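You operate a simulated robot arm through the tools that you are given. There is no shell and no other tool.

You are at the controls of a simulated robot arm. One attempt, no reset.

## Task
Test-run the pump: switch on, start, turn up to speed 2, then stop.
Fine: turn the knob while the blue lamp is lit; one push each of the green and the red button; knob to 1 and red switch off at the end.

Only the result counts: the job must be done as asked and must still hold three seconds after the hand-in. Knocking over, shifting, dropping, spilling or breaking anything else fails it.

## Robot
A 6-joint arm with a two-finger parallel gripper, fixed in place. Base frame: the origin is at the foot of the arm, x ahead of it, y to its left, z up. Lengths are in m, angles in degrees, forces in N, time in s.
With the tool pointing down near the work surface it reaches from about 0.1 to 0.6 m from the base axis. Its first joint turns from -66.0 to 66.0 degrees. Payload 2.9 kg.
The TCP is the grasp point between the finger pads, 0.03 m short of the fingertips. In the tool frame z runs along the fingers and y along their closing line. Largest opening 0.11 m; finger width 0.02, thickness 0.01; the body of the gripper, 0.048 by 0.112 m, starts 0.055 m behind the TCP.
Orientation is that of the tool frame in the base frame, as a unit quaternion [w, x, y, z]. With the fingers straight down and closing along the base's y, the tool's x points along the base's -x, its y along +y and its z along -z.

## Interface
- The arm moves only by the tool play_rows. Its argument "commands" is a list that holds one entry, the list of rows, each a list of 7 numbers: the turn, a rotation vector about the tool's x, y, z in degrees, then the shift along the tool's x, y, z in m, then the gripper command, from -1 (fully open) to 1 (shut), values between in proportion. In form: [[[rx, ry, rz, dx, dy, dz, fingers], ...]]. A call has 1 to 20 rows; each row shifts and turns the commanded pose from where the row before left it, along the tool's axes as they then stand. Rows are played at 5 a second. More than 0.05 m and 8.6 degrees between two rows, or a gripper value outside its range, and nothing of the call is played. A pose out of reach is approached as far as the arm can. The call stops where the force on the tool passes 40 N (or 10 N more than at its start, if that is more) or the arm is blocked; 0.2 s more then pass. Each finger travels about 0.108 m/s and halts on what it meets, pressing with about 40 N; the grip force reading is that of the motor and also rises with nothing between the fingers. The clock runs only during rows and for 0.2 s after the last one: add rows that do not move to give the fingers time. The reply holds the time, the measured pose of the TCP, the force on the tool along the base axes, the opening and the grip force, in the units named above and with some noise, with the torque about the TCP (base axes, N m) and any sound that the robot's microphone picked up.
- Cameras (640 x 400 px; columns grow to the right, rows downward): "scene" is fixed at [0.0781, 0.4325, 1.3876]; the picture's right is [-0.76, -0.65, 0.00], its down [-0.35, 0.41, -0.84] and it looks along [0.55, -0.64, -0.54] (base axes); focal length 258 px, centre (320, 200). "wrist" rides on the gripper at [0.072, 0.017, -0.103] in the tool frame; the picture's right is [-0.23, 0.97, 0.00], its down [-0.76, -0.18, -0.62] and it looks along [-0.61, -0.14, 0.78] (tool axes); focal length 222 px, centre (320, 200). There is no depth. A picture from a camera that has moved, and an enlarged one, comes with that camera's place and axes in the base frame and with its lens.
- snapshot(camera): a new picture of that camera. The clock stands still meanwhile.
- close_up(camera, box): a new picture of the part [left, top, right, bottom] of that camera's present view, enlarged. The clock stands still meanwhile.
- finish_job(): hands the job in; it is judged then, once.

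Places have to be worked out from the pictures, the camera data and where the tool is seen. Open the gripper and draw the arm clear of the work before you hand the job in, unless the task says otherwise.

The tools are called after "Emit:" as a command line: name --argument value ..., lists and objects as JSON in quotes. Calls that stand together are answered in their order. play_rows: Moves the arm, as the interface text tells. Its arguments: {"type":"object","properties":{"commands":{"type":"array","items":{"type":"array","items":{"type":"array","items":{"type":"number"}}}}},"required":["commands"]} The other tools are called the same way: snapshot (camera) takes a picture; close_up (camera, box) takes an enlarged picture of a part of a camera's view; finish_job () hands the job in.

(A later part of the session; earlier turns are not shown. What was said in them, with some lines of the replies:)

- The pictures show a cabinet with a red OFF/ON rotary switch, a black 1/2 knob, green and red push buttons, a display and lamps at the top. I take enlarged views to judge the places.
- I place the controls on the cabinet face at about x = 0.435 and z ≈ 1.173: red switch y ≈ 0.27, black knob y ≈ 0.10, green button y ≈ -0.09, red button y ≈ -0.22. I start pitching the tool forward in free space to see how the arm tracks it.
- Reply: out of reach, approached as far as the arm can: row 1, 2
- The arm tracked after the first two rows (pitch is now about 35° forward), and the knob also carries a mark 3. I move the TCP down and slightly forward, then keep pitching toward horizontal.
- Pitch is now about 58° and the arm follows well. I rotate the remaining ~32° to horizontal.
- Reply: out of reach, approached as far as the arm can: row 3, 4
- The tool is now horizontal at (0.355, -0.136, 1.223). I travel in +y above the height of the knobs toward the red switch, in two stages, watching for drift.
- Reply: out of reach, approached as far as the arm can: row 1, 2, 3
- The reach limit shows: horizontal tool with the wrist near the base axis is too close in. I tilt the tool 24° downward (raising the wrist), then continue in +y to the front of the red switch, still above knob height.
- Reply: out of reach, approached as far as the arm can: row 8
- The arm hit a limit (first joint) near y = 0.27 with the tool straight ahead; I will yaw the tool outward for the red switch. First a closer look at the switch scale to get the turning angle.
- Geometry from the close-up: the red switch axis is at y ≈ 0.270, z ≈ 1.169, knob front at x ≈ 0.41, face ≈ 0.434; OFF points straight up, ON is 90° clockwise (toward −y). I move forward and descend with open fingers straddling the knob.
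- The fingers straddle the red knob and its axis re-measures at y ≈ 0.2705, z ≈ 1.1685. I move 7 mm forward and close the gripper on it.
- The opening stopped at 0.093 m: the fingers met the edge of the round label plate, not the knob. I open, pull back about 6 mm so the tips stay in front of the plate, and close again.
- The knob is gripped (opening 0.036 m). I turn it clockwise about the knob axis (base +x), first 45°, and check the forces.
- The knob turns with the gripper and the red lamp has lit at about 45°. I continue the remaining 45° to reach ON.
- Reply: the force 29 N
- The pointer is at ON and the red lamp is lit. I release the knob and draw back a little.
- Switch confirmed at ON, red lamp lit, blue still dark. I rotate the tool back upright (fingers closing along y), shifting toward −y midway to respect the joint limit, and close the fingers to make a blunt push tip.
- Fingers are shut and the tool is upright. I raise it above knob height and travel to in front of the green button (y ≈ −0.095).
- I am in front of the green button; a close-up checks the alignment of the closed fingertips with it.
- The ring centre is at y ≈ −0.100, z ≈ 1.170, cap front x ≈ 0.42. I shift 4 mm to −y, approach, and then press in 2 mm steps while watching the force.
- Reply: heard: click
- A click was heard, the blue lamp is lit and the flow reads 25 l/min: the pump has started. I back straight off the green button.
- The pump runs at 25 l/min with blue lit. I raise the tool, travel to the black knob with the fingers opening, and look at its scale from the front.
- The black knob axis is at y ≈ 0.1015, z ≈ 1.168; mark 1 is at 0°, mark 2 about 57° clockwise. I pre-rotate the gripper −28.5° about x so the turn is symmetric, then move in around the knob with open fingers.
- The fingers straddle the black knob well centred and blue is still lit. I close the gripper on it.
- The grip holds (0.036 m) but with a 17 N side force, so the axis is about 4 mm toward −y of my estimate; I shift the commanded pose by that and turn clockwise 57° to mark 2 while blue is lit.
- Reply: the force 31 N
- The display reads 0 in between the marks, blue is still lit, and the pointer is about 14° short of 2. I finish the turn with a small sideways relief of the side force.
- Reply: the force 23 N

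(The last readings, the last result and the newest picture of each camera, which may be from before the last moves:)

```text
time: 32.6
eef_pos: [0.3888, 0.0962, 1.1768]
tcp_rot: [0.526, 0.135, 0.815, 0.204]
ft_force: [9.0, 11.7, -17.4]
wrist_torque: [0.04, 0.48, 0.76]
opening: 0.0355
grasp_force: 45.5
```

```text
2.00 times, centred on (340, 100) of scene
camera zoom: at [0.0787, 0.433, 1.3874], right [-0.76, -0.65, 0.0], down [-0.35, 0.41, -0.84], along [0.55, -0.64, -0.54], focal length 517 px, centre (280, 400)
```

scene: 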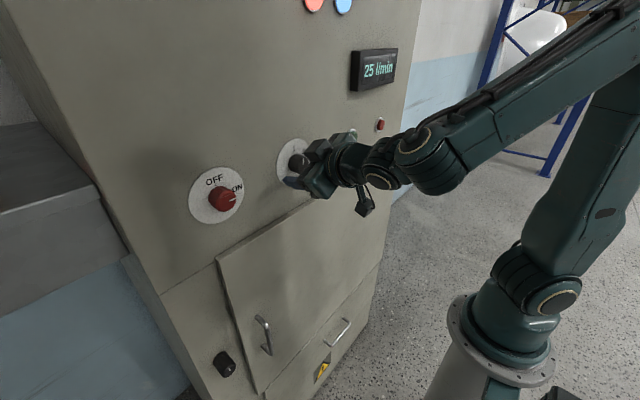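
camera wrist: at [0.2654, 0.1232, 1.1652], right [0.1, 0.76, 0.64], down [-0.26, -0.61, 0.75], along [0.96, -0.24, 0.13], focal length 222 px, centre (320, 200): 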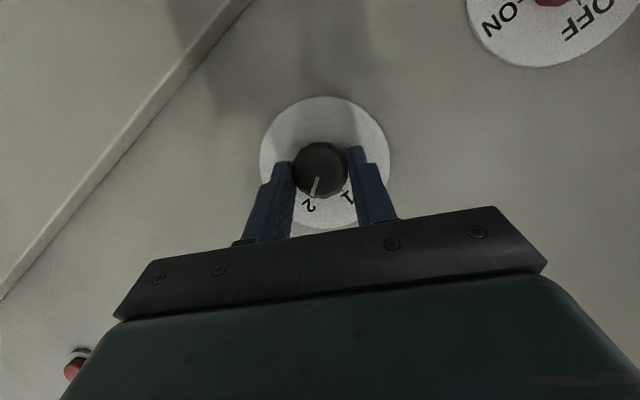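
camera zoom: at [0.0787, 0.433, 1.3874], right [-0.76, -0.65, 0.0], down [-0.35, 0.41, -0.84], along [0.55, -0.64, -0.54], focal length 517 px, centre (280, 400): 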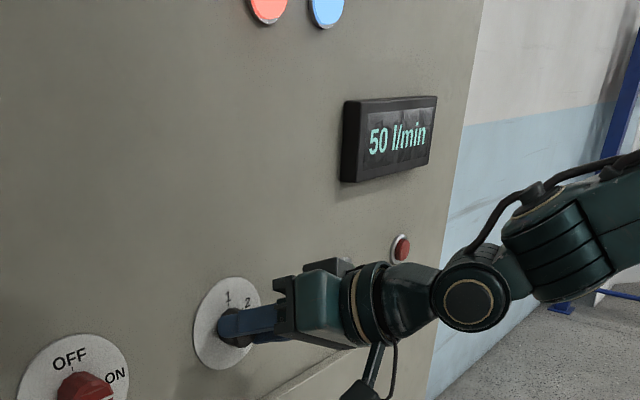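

Speed 2 is reached: 50 l/min with the blue lamp lit. I hold there for about two seconds and check that it stays.

Emit:
play_rows --commands '[[[0, 0, 0, 0, 0, 0, 1], [0, 0, 0, 0, 0, 0, 1], [0, 0, 0, 0, 0, 0, 1], [0, 0, 0, 0, 0, 0, 1], [0, 0, 0, 0, 0, 0, 1], [0, 0, 0, 0, 0, 0, 1], [0, 0, 0, 0, 0, 0, 1], [0, 0, 0, 0, 0, 0, 1], [0, 0, 0, 0, 0, 0, 1], [0, 0, 0, 0, 0, 0, 1]]]'

Emit:
close_up --camera "scene" --box '[240, 0, 440, 200]'

Emit:
close_up --camera "wrist" --box '[240, 80, 410, 230]'

```text
time: 34.8
eef_pos: [0.3894, 0.0957, 1.1785]
tcp_rot: [0.525, 0.134, 0.816, 0.203]
ft_force: [5.0, 7.1, -20.3]
wrist_torque: [0.04, 0.23, 0.56]
opening: 0.0352
grasp_force: 44.6
```

```text
2.00 times, centred on (340, 100) of scene
camera zoom: at [0.0786, 0.4328, 1.3875], right [-0.76, -0.65, 0.0], down [-0.35, 0.41, -0.84], along [0.55, -0.64, -0.54], focal length 517 px, centre (280, 400)
```

zoom: 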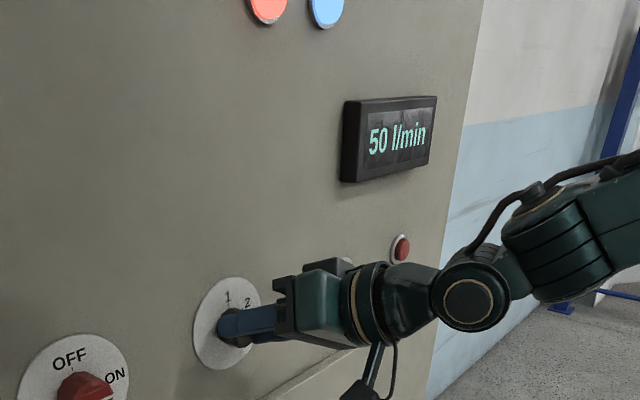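

```text
2.67 times, centred on (325, 155) of wrist
camera zoom: at [0.2653, 0.1232, 1.1652], right [0.1, 0.76, 0.64], down [-0.26, -0.6, 0.75], along [0.96, -0.24, 0.13], focal length 592 px, centre (307, 320)
```

zoom: 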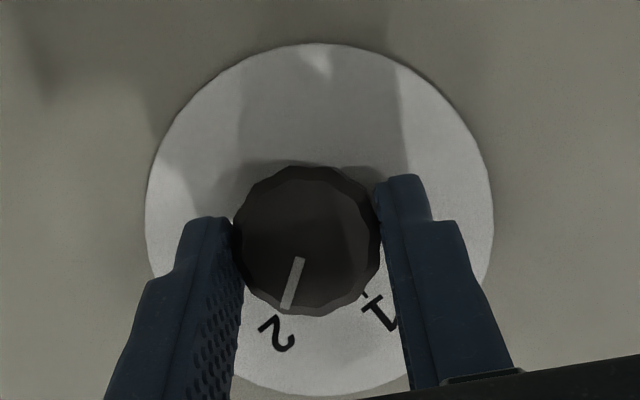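

The flow holds at 50 l/min. Since the knob may be turned only while blue is lit, I turn it back to 1 now, before stopping, reversing the same motion.

Emit:
play_rows --commands '[[[2.928, 0, -6.491, 0, 0, 0, 1], [2.928, 0, -6.491, -0.0008, 0, 0, 1], [2.928, 0, -6.491, 0, 0.0012, 0, 1], [2.928, 0, -6.491, 0, 0.0012, 0, 1], [2.928, 0, -6.491, 0, 0.0012, 0, 1], [2.928, 0, -6.491, 0, 0.0012, 0, 1], [2.928, 0, -6.491, 0, 0.0012, 0, 1], [2.928, 0, -6.491, 0, 0.0012, 0, 1], [0, 0, 0, 0, 0, 0, 1]]]'

Emit:
close_up --camera "wrist" --box '[240, 80, 410, 230]'

Emit:
close_up --camera "scene" --box '[240, 0, 440, 200]'

```text
time: 36.8
eef_pos: [0.3899, 0.104, 1.1776]
tcp_rot: [0.524, -0.135, 0.815, -0.209]
ft_force: [-13.0, 3.9, -14.3]
wrist_torque: [0.05, 0.62, 0.61]
opening: 0.0353
grasp_force: 45.1
```

```text
2.67 times, centred on (325, 155) of wrist
camera zoom: at [0.2652, 0.1082, 1.1496], right [0.1, 0.95, -0.29], down [-0.25, 0.3, 0.92], along [0.96, -0.01, 0.27], focal length 592 px, centre (307, 320)
```

zoom: 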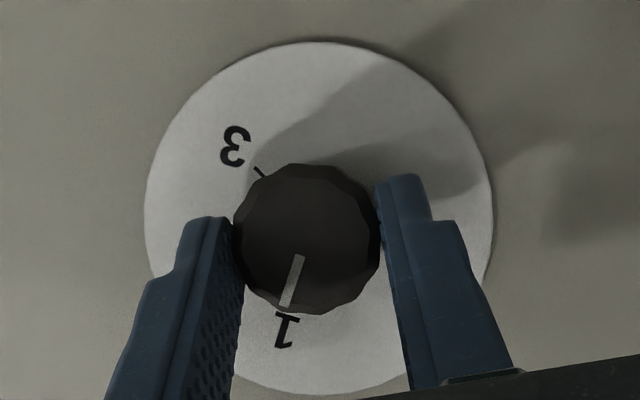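

```text
2.00 times, centred on (340, 100) of scene
camera zoom: at [0.0779, 0.4327, 1.3875], right [-0.76, -0.65, 0.0], down [-0.35, 0.41, -0.84], along [0.55, -0.64, -0.54], focal length 517 px, centre (280, 400)
```

zoom: 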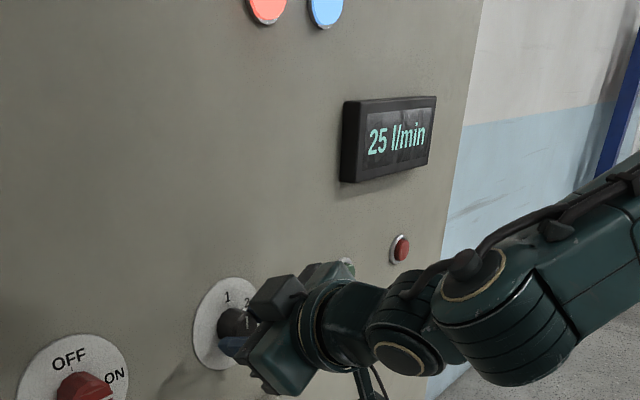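

The display is back at 25 l/min, pointer at 1, blue still lit. I release the knob and draw back.

Emit:
play_rows --commands '[[[0, 0, 0, 0, 0, 0, 0.2], [0, 0, 0, 0, 0, 0, -0.3], [0, 0, 0, 0, 0, 0, -0.3], [0, 0, 0, 0.0062, 0, -0.0137, -0.3], [0, 0, 0, 0.0062, 0, -0.0137, -0.3], [0, 0, 0, 0, 0, 0, -0.3]]]'

Emit:
close_up --camera "wrist" --box '[220, 60, 430, 230]'

Emit:
close_up --camera "scene" --box '[240, 0, 440, 200]'

```text
time: 38.2
eef_pos: [0.3583, 0.1026, 1.1779]
tcp_rot: [0.525, -0.133, 0.814, -0.21]
ft_force: [0.4, -0.1, 0.3]
wrist_torque: [-0.02, 0.01, -0.01]
opening: 0.0717
grasp_force: 0.1
```

```text
2.35 times, centred on (325, 145) of wrist
camera zoom: at [0.2352, 0.1076, 1.1501], right [0.1, 0.95, -0.29], down [-0.25, 0.3, 0.92], along [0.96, -0.02, 0.27], focal length 523 px, centre (308, 329)
```

zoom: 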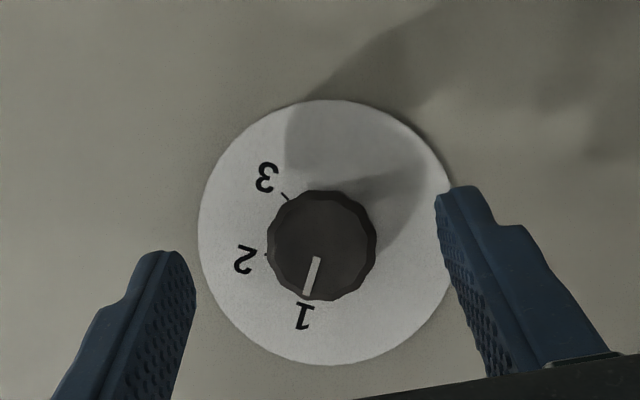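

```text
2.00 times, centred on (340, 100) of scene
camera zoom: at [0.0781, 0.4325, 1.3876], right [-0.76, -0.65, 0.0], down [-0.35, 0.41, -0.84], along [0.55, -0.64, -0.54], focal length 517 px, centre (280, 400)
```

zoom: 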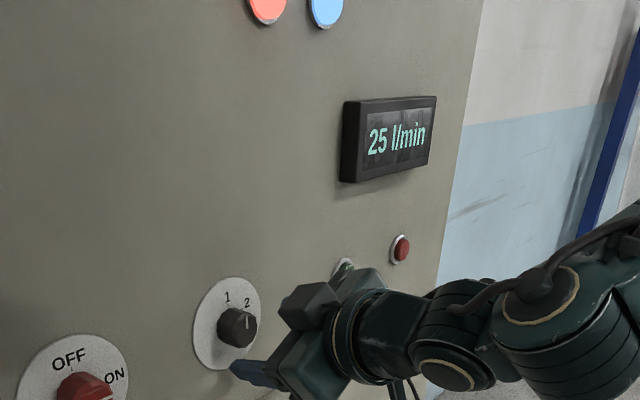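

The knob is released at 1. I rotate the tool upright, raise it, close the fingers and travel toward the red button, stopping a little short to see it unobstructed.

Emit:
play_rows --commands '[[[-2.928, 0, 6.491, 0, 0, 0, -0.3], [-2.928, 0, 6.491, 0, 0, 0, -0.3], [-2.928, 0, 6.491, 0, 0, 0, -0.3], [-2.928, 0, 6.491, 0, 0, 0, -0.3], [0, 0, 0, -0.021, 0, -0.0095, -0.3], [0, 0, 0, -0.021, 0, -0.0095, 0], [0, 0, 0, 0, -0.0415, 0, 0.5], [0, 0, 0, 0, -0.0415, 0, 1], [0, 0, 0, 0, -0.0415, 0, 1], [0, 0, 0, 0, -0.0415, 0, 1], [0, 0, 0, 0, -0.0415, 0, 1], [0, 0, 0, 0, -0.0415, 0, 1], [0, 0, 0, 0, -0.0415, 0, 1], [0, 0, 0, 0.0225, 0, 0.0102, 1], [0, 0, 0, 0.0225, 0, 0.0102, 1], [0, 0, 0, 0, 0, 0, 1]]]'

Emit:
snapshot --camera "wrist"

Emit:
snapshot --camera "scene"

```text
time: 41.6
eef_pos: [0.3596, -0.1874, 1.1761]
tcp_rot: [0.543, 0.001, 0.84, -0.004]
ft_force: [0.4, 0.1, 0.3]
wrist_torque: [0.01, 0.01, 0.03]
opening: 0.0002
grasp_force: 37.8
```

```text
taken
camera wrist: at [0.2346, -0.1699, 1.1529], right [0.1, 0.97, 0.2], down [-0.26, -0.17, 0.95], along [0.96, -0.15, 0.23], focal length 222 px, centre (320, 200)
```

wrist: 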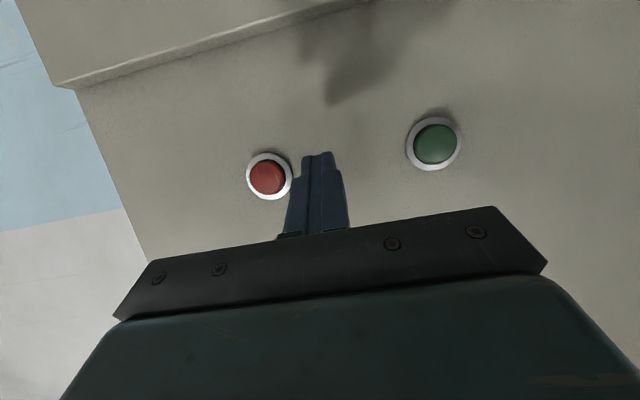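

```text
taken
```

scene: 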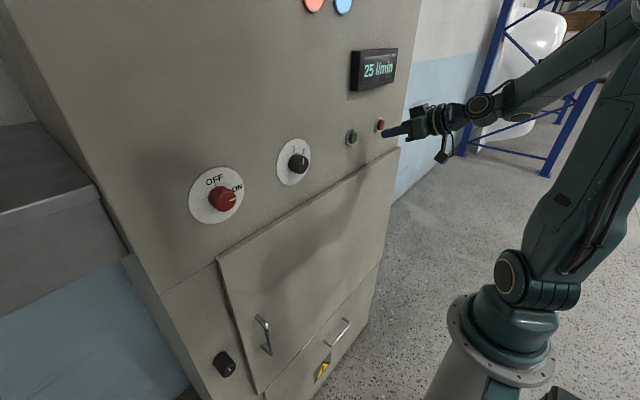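

The red button is at y ≈ −0.240, z ≈ 1.171. I align with it and take a close look before pressing.

Emit:
play_rows --commands '[[[0, 0, 0, 0.001, -0.0265, 0.0004, 1], [0, 0, 0, 0.0008, -0.0265, 0.0004, 1], [0, 0, 0, 0, 0, 0, 1]]]'

Emit:
close_up --camera "wrist" --box '[260, 110, 400, 210]'

Emit:
close_up --camera "scene" --box '[320, 90, 440, 170]'

```text
time: 42.4
eef_pos: [0.3574, -0.2413, 1.1751]
tcp_rot: [0.542, 0.001, 0.84, -0.004]
ft_force: [0.6, -0.9, 0.0]
wrist_torque: [0.03, 0.0, 0.0]
opening: 0.0001
grasp_force: 37.6
```

```text
4.00 times, centred on (330, 160) of wrist
camera zoom: at [0.2344, -0.223, 1.1518], right [0.1, 0.97, 0.2], down [-0.26, -0.17, 0.95], along [0.96, -0.15, 0.23], focal length 888 px, centre (280, 360)
```

zoom: 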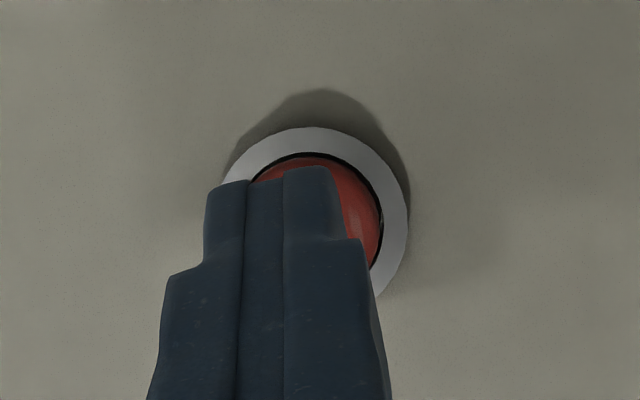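

```text
5.00 times, centred on (380, 130) of scene
camera zoom: at [0.0782, 0.4325, 1.3876], right [-0.76, -0.65, 0.0], down [-0.35, 0.41, -0.84], along [0.55, -0.64, -0.54], focal length 1292 px, centre (20, 550)
```

zoom: 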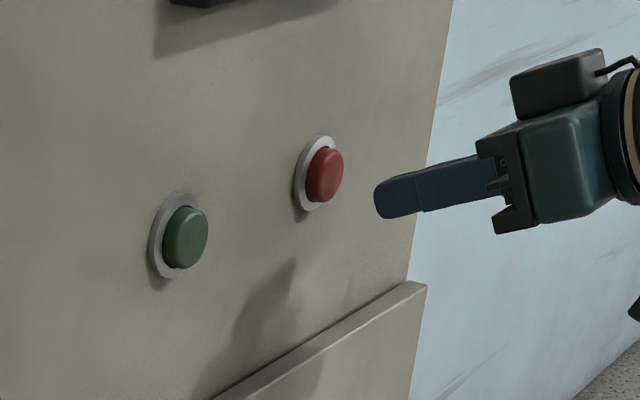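

Compared with the green press, the tool is about 2 mm too far to −y and 2.5 mm too high; I correct that and press the red button in the same way.

Emit:
play_rows --commands '[[[0, 0, 0, 0.0023, 0.002, 0.001, 1], [0, 0, 0, -0.0045, 0, 0.01, 1], [0, 0, 0, -0.0045, 0, 0.01, 1], [0, 0, 0, -0.00082, 0, 0.00182, 1], [0, 0, 0, -0.00082, 0, 0.00182, 1], [0, 0, 0, -0.00082, 0, 0.00182, 1], [0, 0, 0, -0.00082, 0, 0.00182, 1], [0, 0, 0, 0, 0, 0, 1]]]'

Emit:
close_up --camera "scene" --box '[280, 0, 440, 160]'

```text
time: 44.2
eef_pos: [0.3874, -0.2382, 1.1716]
tcp_rot: [0.543, 0.002, 0.84, -0.004]
ft_force: [-2.8, 0.1, 0.8]
wrist_torque: [-0.03, -0.01, 0.02]
opening: 0.0
grasp_force: 37.7
heard: click
```

```text
2.50 times, centred on (360, 80) of scene
camera zoom: at [0.0781, 0.4325, 1.3876], right [-0.76, -0.65, 0.0], down [-0.35, 0.41, -0.84], along [0.55, -0.64, -0.54], focal length 646 px, centre (220, 500)
```

zoom: 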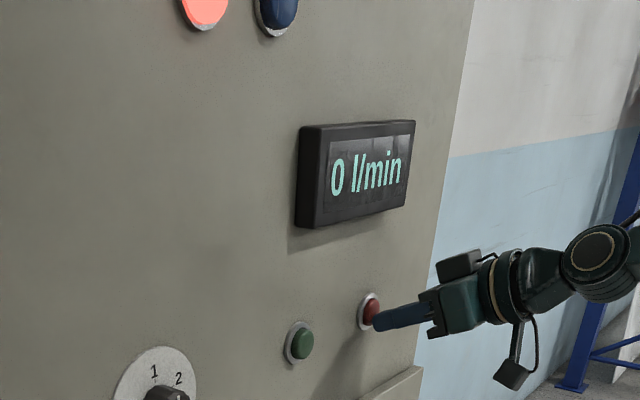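

A click was heard, the blue lamp is off and the flow is 0: the pump is stopped. I back off the button, rise, and travel to the left toward the red switch, opening the fingers.

Emit:
play_rows --commands '[[[0, 0, 0, 0.0062, 0, -0.0137, 1], [0, 0, 0, 0.0062, 0, -0.0137, 1], [0, 0, 0, -0.023, 0, -0.0104, 1], [0, 0, 0, -0.023, 0, -0.0104, 1], [0, 0, 0, 0, 0.0458, 0, 1], [0, 0, 0, 0, 0.0458, 0, 1], [0, 0, 0, 0, 0.0458, 0, 1], [0, 0, 0, 0, 0.0458, 0, 1], [0, 0, 0, 0, 0.0458, 0, 1], [0, 0, 0, 0, 0.0458, 0, 0.6], [0, 0, 0, 0, 0.0458, 0, 0.2], [0, 0, 0, 0, 0.0458, 0, -0.1], [0, 0, 0, 0, 0.0458, 0, -0.4], [0, 0, 0, 0, 0.0458, 0, -0.4], [0, 0, 0, 0, 0, 0, -0.4]]]'

Emit:
snapshot --camera "wrist"

Emit:
snapshot --camera "scene"

```text
time: 47.4
eef_pos: [0.3607, 0.2209, 1.2204]
tcp_rot: [0.542, 0.002, 0.84, -0.004]
ft_force: [1.0, -0.4, 0.2]
wrist_torque: [0.0, 0.0, -0.01]
opening: 0.0769
grasp_force: 0.1
```

```text
taken
camera wrist: at [0.2361, 0.239, 1.1966], right [0.1, 0.97, 0.2], down [-0.26, -0.17, 0.95], along [0.96, -0.15, 0.23], focal length 222 px, centre (320, 200)
```

wrist: 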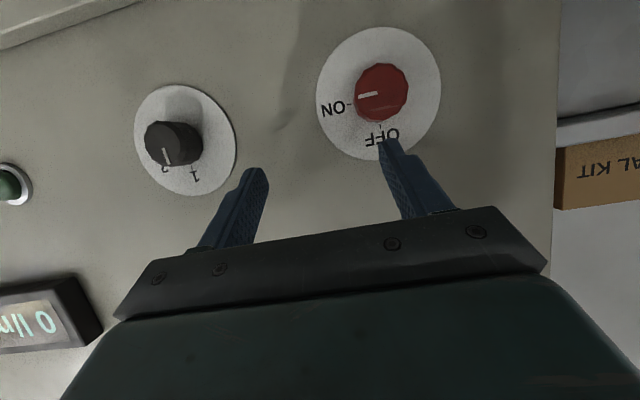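

```text
taken
```

scene: 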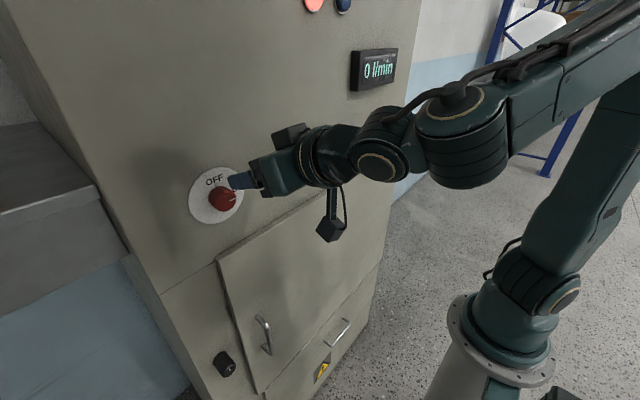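

The switch still points to ON and the knob to 1. I descend beside the switch and rotate the gripper to the +90° orientation used before, shifting to y ≈ 0.261 midway.

Emit:
play_rows --commands '[[[0, 0, 0, 0.0234, 0, 0.0106, -0.4], [0, 0, 0, 0.0234, 0, 0.0106, -0.4], [-3.08, 0.04, 6.83, 0, 0, 0, -0.4], [-3.08, 0.04, 6.83, 0, 0, 0, -0.4], [-3.08, 0.04, 6.83, 0, 0, 0, -0.4], [-3.08, 0.04, 6.83, 0, 0, 0, -0.4], [-3.08, 0.04, 6.83, 0, 0, 0, -0.4], [-3.08, 0.04, 6.83, 0, 0, 0, -0.4], [0, 0, 0, 0.0119, 0.01415, 0.0081, -0.4], [0, 0, 0, 0.0119, 0.01415, 0.0081, -0.4], [-3.08, 0.04, 6.83, 0, 0, 0, -0.4], [-3.08, 0.04, 6.83, 0, 0, 0, -0.4], [-3.08, 0.04, 6.83, 0, 0, 0, -0.4], [-3.08, 0.04, 6.83, 0, 0, 0, -0.4], [-3.08, 0.04, 6.83, 0, 0, 0, -0.4], [-3.08, 0.04, 6.83, 0, 0, 0, -0.4], [0, 0, 0, 0, 0, 0, -0.4]]]'

Emit:
snapshot --camera "wrist"

Emit:
snapshot --camera "scene"

```text
time: 51.0
eef_pos: [0.3656, 0.2589, 1.1687]
tcp_rot: [0.383, 0.384, 0.598, 0.591]
ft_force: [0.1, -0.1, 0.1]
wrist_torque: [0.02, 0.01, 0.03]
opening: 0.0772
grasp_force: 0.0
```

```text
taken
camera wrist: at [0.2412, 0.2835, 1.1864], right [0.1, -0.2, 0.97], down [-0.26, -0.95, -0.17], along [0.96, -0.23, -0.15], focal length 222 px, centre (320, 200)
```

wrist: 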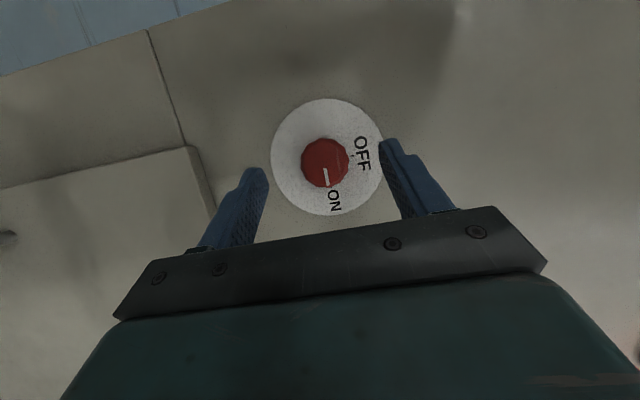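

```text
taken
```

scene: 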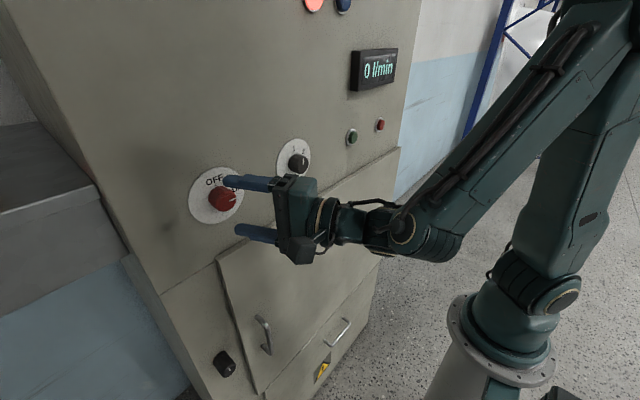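

Gripper is oriented around the switch axis (y ≈ 0.271, z ≈ 1.169). I move in 25 mm and close on the red knob.

Emit:
play_rows --commands '[[[0, 0, 0, -0.00405, 0, 0.0119, -0.4], [0, 0, 0, -0.00405, 0, 0.0119, -0.4], [0, 0, 0, 0, 0, 0, -0.4], [0, 0, 0, 0, 0, 0, 0.2], [0, 0, 0, 0, 0, 0, 1], [0, 0, 0, 0, 0, 0, 1], [0, 0, 0, 0, 0, 0, 1]]]'

Emit:
snapshot --camera "wrist"

```text
time: 52.6
eef_pos: [0.3911, 0.2625, 1.1696]
tcp_rot: [0.384, 0.384, 0.596, 0.592]
ft_force: [2.7, 1.3, 10.0]
wrist_torque: [0.08, -0.76, 0.06]
opening: 0.0356
grasp_force: 44.9
```

```text
taken
camera wrist: at [0.2662, 0.2855, 1.1874], right [0.1, -0.2, 0.97], down [-0.26, -0.95, -0.17], along [0.96, -0.23, -0.14], focal length 222 px, centre (320, 200)
```

wrist: 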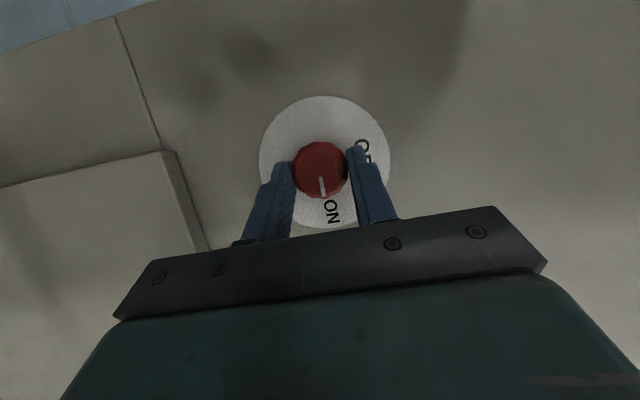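

The knob is gripped with modest force. I turn it counter-clockwise toward OFF, first 45°.

Emit:
play_rows --commands '[[[3.08, -0.04, -6.83, 0, 0.0022, 0, 1], [3.08, -0.04, -6.83, 0, 0.00126, 0, 1], [3.08, -0.04, -6.83, 0, 0.00126, 0, 1], [3.08, -0.04, -6.83, 0, 0.00126, 0, 1], [3.08, -0.04, -6.83, 0, 0.00126, 0, 1], [3.08, -0.04, -6.83, 0, 0.00126, 0, 1], [0, 0, 0, 0, 0, 0, 1]]]'

Emit:
close_up --camera "wrist" --box '[240, 80, 410, 230]'

Emit:
close_up --camera "scene" --box '[180, 0, 440, 240]'

```text
time: 54.2
eef_pos: [0.3905, 0.2639, 1.1757]
tcp_rot: [0.501, 0.207, 0.778, 0.317]
ft_force: [4.2, 2.8, 0.4]
wrist_torque: [-0.02, -0.68, 0.47]
opening: 0.0355
grasp_force: 44.6
```

```text
2.67 times, centred on (325, 155) of wrist
camera zoom: at [0.2661, 0.2935, 1.172], right [0.1, 0.55, 0.83], down [-0.25, -0.79, 0.55], along [0.96, -0.27, 0.06], focal length 592 px, centre (307, 320)
```

zoom: 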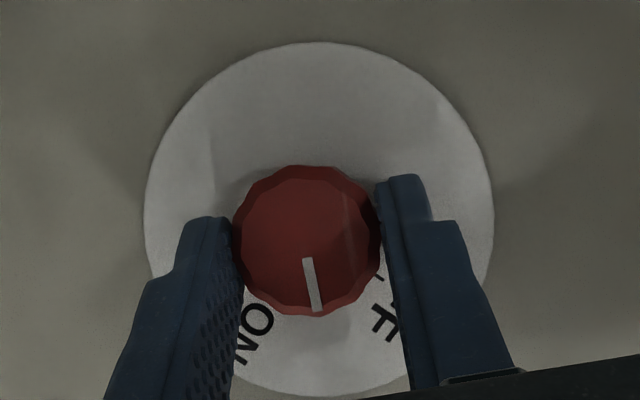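

```text
1.67 times, centred on (310, 120) of scene
camera zoom: at [0.0783, 0.4326, 1.3876], right [-0.76, -0.65, 0.0], down [-0.35, 0.41, -0.84], along [0.55, -0.64, -0.54], focal length 431 px, centre (337, 333)
```

zoom: 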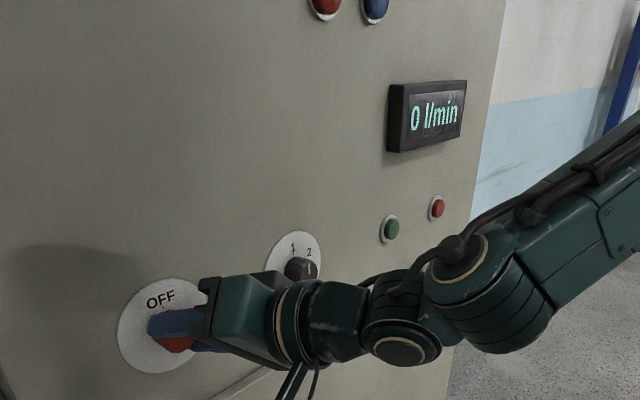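

The red lamp has gone out at mid-turn and the forces are low. I turn the remaining 45° to bring the pointer fully to OFF.

Emit:
play_rows --commands '[[[3.08, -0.04, -6.83, 0, 0.00126, 0, 1], [3.08, -0.04, -6.83, 0, 0.00126, 0, 1], [3.08, -0.04, -6.83, 0, 0.00126, 0, 1], [3.08, -0.04, -6.83, 0, 0.00126, 0, 1], [3.08, -0.04, -6.83, 0, 0.00126, 0, 1], [3.08, -0.04, -6.83, 0, 0.00126, 0, 1], [0, 0, 0, 0, 0, 0, 1]]]'

Emit:
close_up --camera "wrist" --box '[240, 80, 410, 230]'

Emit:
close_up --camera "scene" --box '[180, 0, 440, 240]'

```text
time: 55.8
eef_pos: [0.391, 0.2698, 1.1784]
tcp_rot: [0.541, 0.0, 0.841, -0.005]
ft_force: [-9.2, -10.7, -12.9]
wrist_torque: [0.05, 0.19, 0.16]
opening: 0.0356
grasp_force: 44.8
```

```text
2.67 times, centred on (325, 155) of wrist
camera zoom: at [0.266, 0.2881, 1.1555], right [0.1, 0.97, 0.2], down [-0.25, -0.17, 0.95], along [0.96, -0.15, 0.23], focal length 592 px, centre (307, 320)
```

zoom: 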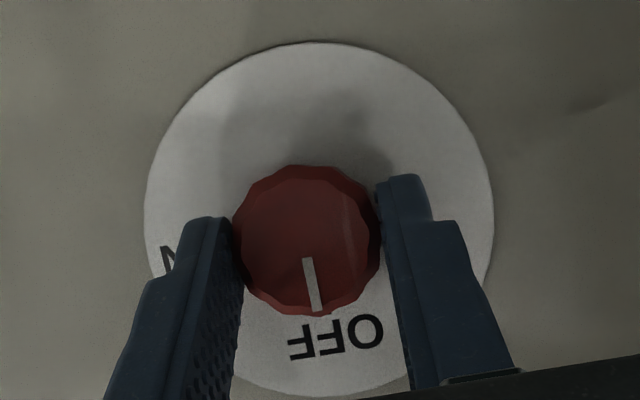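

```text
1.67 times, centred on (310, 120) of scene
camera zoom: at [0.078, 0.4323, 1.3877], right [-0.76, -0.65, 0.0], down [-0.35, 0.41, -0.84], along [0.55, -0.64, -0.54], focal length 431 px, centre (337, 333)
```

zoom: 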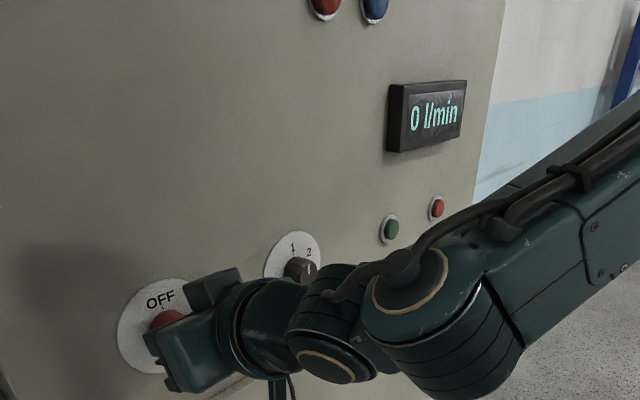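

The pointer is at OFF and both lamps are dark. I open the gripper, rise off the knob, then draw back to the middle, clear of the panel.

Emit:
play_rows --commands '[[[0, 0, 0, 0, 0, 0, 0.2], [0, 0, 0, 0, 0, 0, -0.5], [0, 0, 0, 0, 0, 0, -0.5], [0, 0, 0, 0, 0, 0, -0.5], [0, 0, 0, -0.0182, 0, -0.0082, -0.5], [0, 0, 0, -0.0182, 0, -0.0082, -0.5], [0, 0, 0, -0.0182, 0, -0.0082, -0.5], [0, 0, 0, -0.0182, 0, -0.0082, -0.5], [0, 0, 0, 0.004, -0.04, -0.009, -0.5], [0, 0, 0, 0.004, -0.04, -0.009, -0.5], [0, 0, 0, 0.004, -0.04, -0.009, -1], [0, 0, 0, 0.004, -0.04, -0.009, -1], [0, 0, 0, 0, 0, 0, -1]]]'

Emit:
snapshot --camera "wrist"

Emit:
close_up --camera "scene" --box '[180, 0, 440, 240]'

```text
time: 58.6
eef_pos: [0.3493, 0.1115, 1.2605]
tcp_rot: [0.542, 0.001, 0.84, -0.003]
ft_force: [0.4, 0.6, 0.0]
wrist_torque: [-0.01, -0.02, 0.02]
opening: 0.1098
grasp_force: 0.0
```

```text
taken
camera wrist: at [0.2253, 0.1288, 1.2376], right [0.1, 0.97, 0.2], down [-0.26, -0.17, 0.95], along [0.96, -0.14, 0.23], focal length 222 px, centre (320, 200)
```

wrist: 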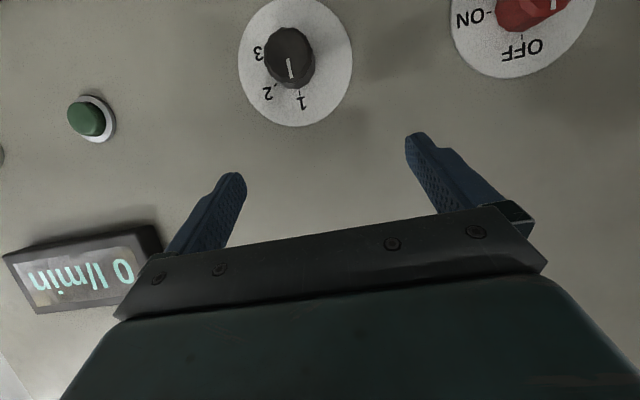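

```text
1.67 times, centred on (310, 120) of scene
camera zoom: at [0.0781, 0.4325, 1.3876], right [-0.76, -0.65, 0.0], down [-0.35, 0.41, -0.84], along [0.55, -0.64, -0.54], focal length 431 px, centre (337, 333)
```

zoom: 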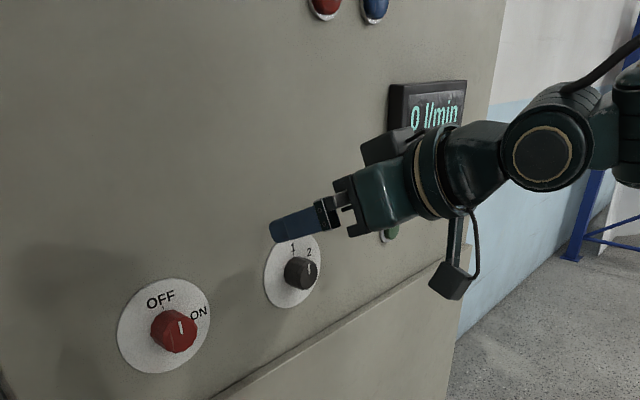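

Final state looks right: switch OFF, knob at 1, both lamps dark, 0 l/min. I withdraw the arm a bit further and check once more before handing in.

Emit:
play_rows --commands '[[[0, 0, 0, -0.003, 0, -0.0178, -1], [0, 0, 0, -0.003, 0, -0.0178, -1], [0, 8, 0, 0, 0, 0, -1], [0, 8, 0, 0, 0, 0, -1], [0, 0, 0, 0, 0, 0, -1], [0, 0, 0, 0, 0, 0, -1]]]'

Emit:
snapshot --camera "scene"

Emit:
snapshot --camera "wrist"

```text
time: 60.0
eef_pos: [0.3204, 0.1129, 1.2816]
tcp_rot: [0.42, 0.002, 0.908, -0.003]
ft_force: [-0.6, 0.0, -0.3]
wrist_torque: [0.0, 0.0, 0.0]
opening: 0.11
grasp_force: 0.1
```

```text
taken
```

scene: 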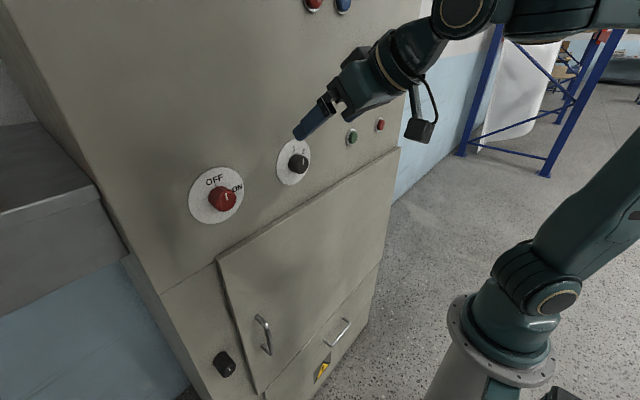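

```text
taken
camera wrist: at [0.1947, 0.1301, 1.2927], right [0.15, 0.97, 0.17], down [0.02, -0.17, 0.98], along [0.99, -0.15, -0.04], focal length 222 px, centre (320, 200)
```

wrist: 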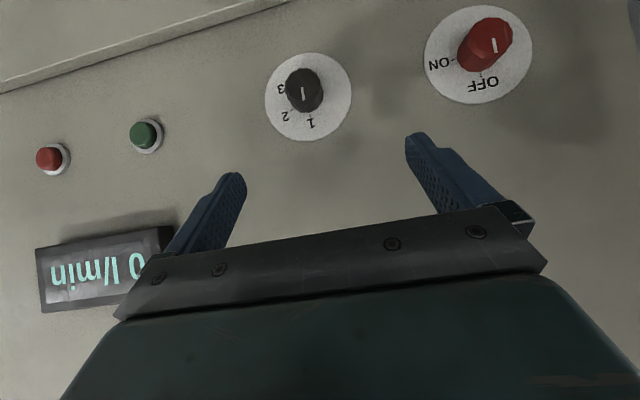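

The panel shows the switch at OFF, knob at 1, lamps dark, 0 l/min, and the arm is clear with the gripper open. I hand the job in.

Emit:
finish_job

```text
The job is handed in.
```

The pump test run is complete and handed in. I don't have the judge's result.

| Step | What the panel showed |
|---|---|
| Red switch to ON | Red lamp lit |
| Green button, one push | Click heard, blue lamp lit, 25 l/min |
| Knob to 2 with the blue lamp lit | 50 l/min, held for about two seconds |
| Knob back to 1 with the blue lamp still lit | 25 l/min |
| Red button, one push | Click heard, blue lamp out, 0 l/min |
| Red switch to OFF | Red lamp out |

- **Knob order:** I turned the knob back to 1 before stopping, because the task allows turning it only while the blue lamp is lit. So the pump was stopped from speed 1, not from speed 2.
- **Label plate:** On the first try at the red switch, the fingers closed briefly on the edge of its round label plate instead of the knob. I opened them and pulled back; the pictures afterwards showed no shift or damage.

At hand-in the switch was at OFF, the knob at 1, both lamps dark and the flow at 0 l/min. The gripper was open and the arm clear of the panel.
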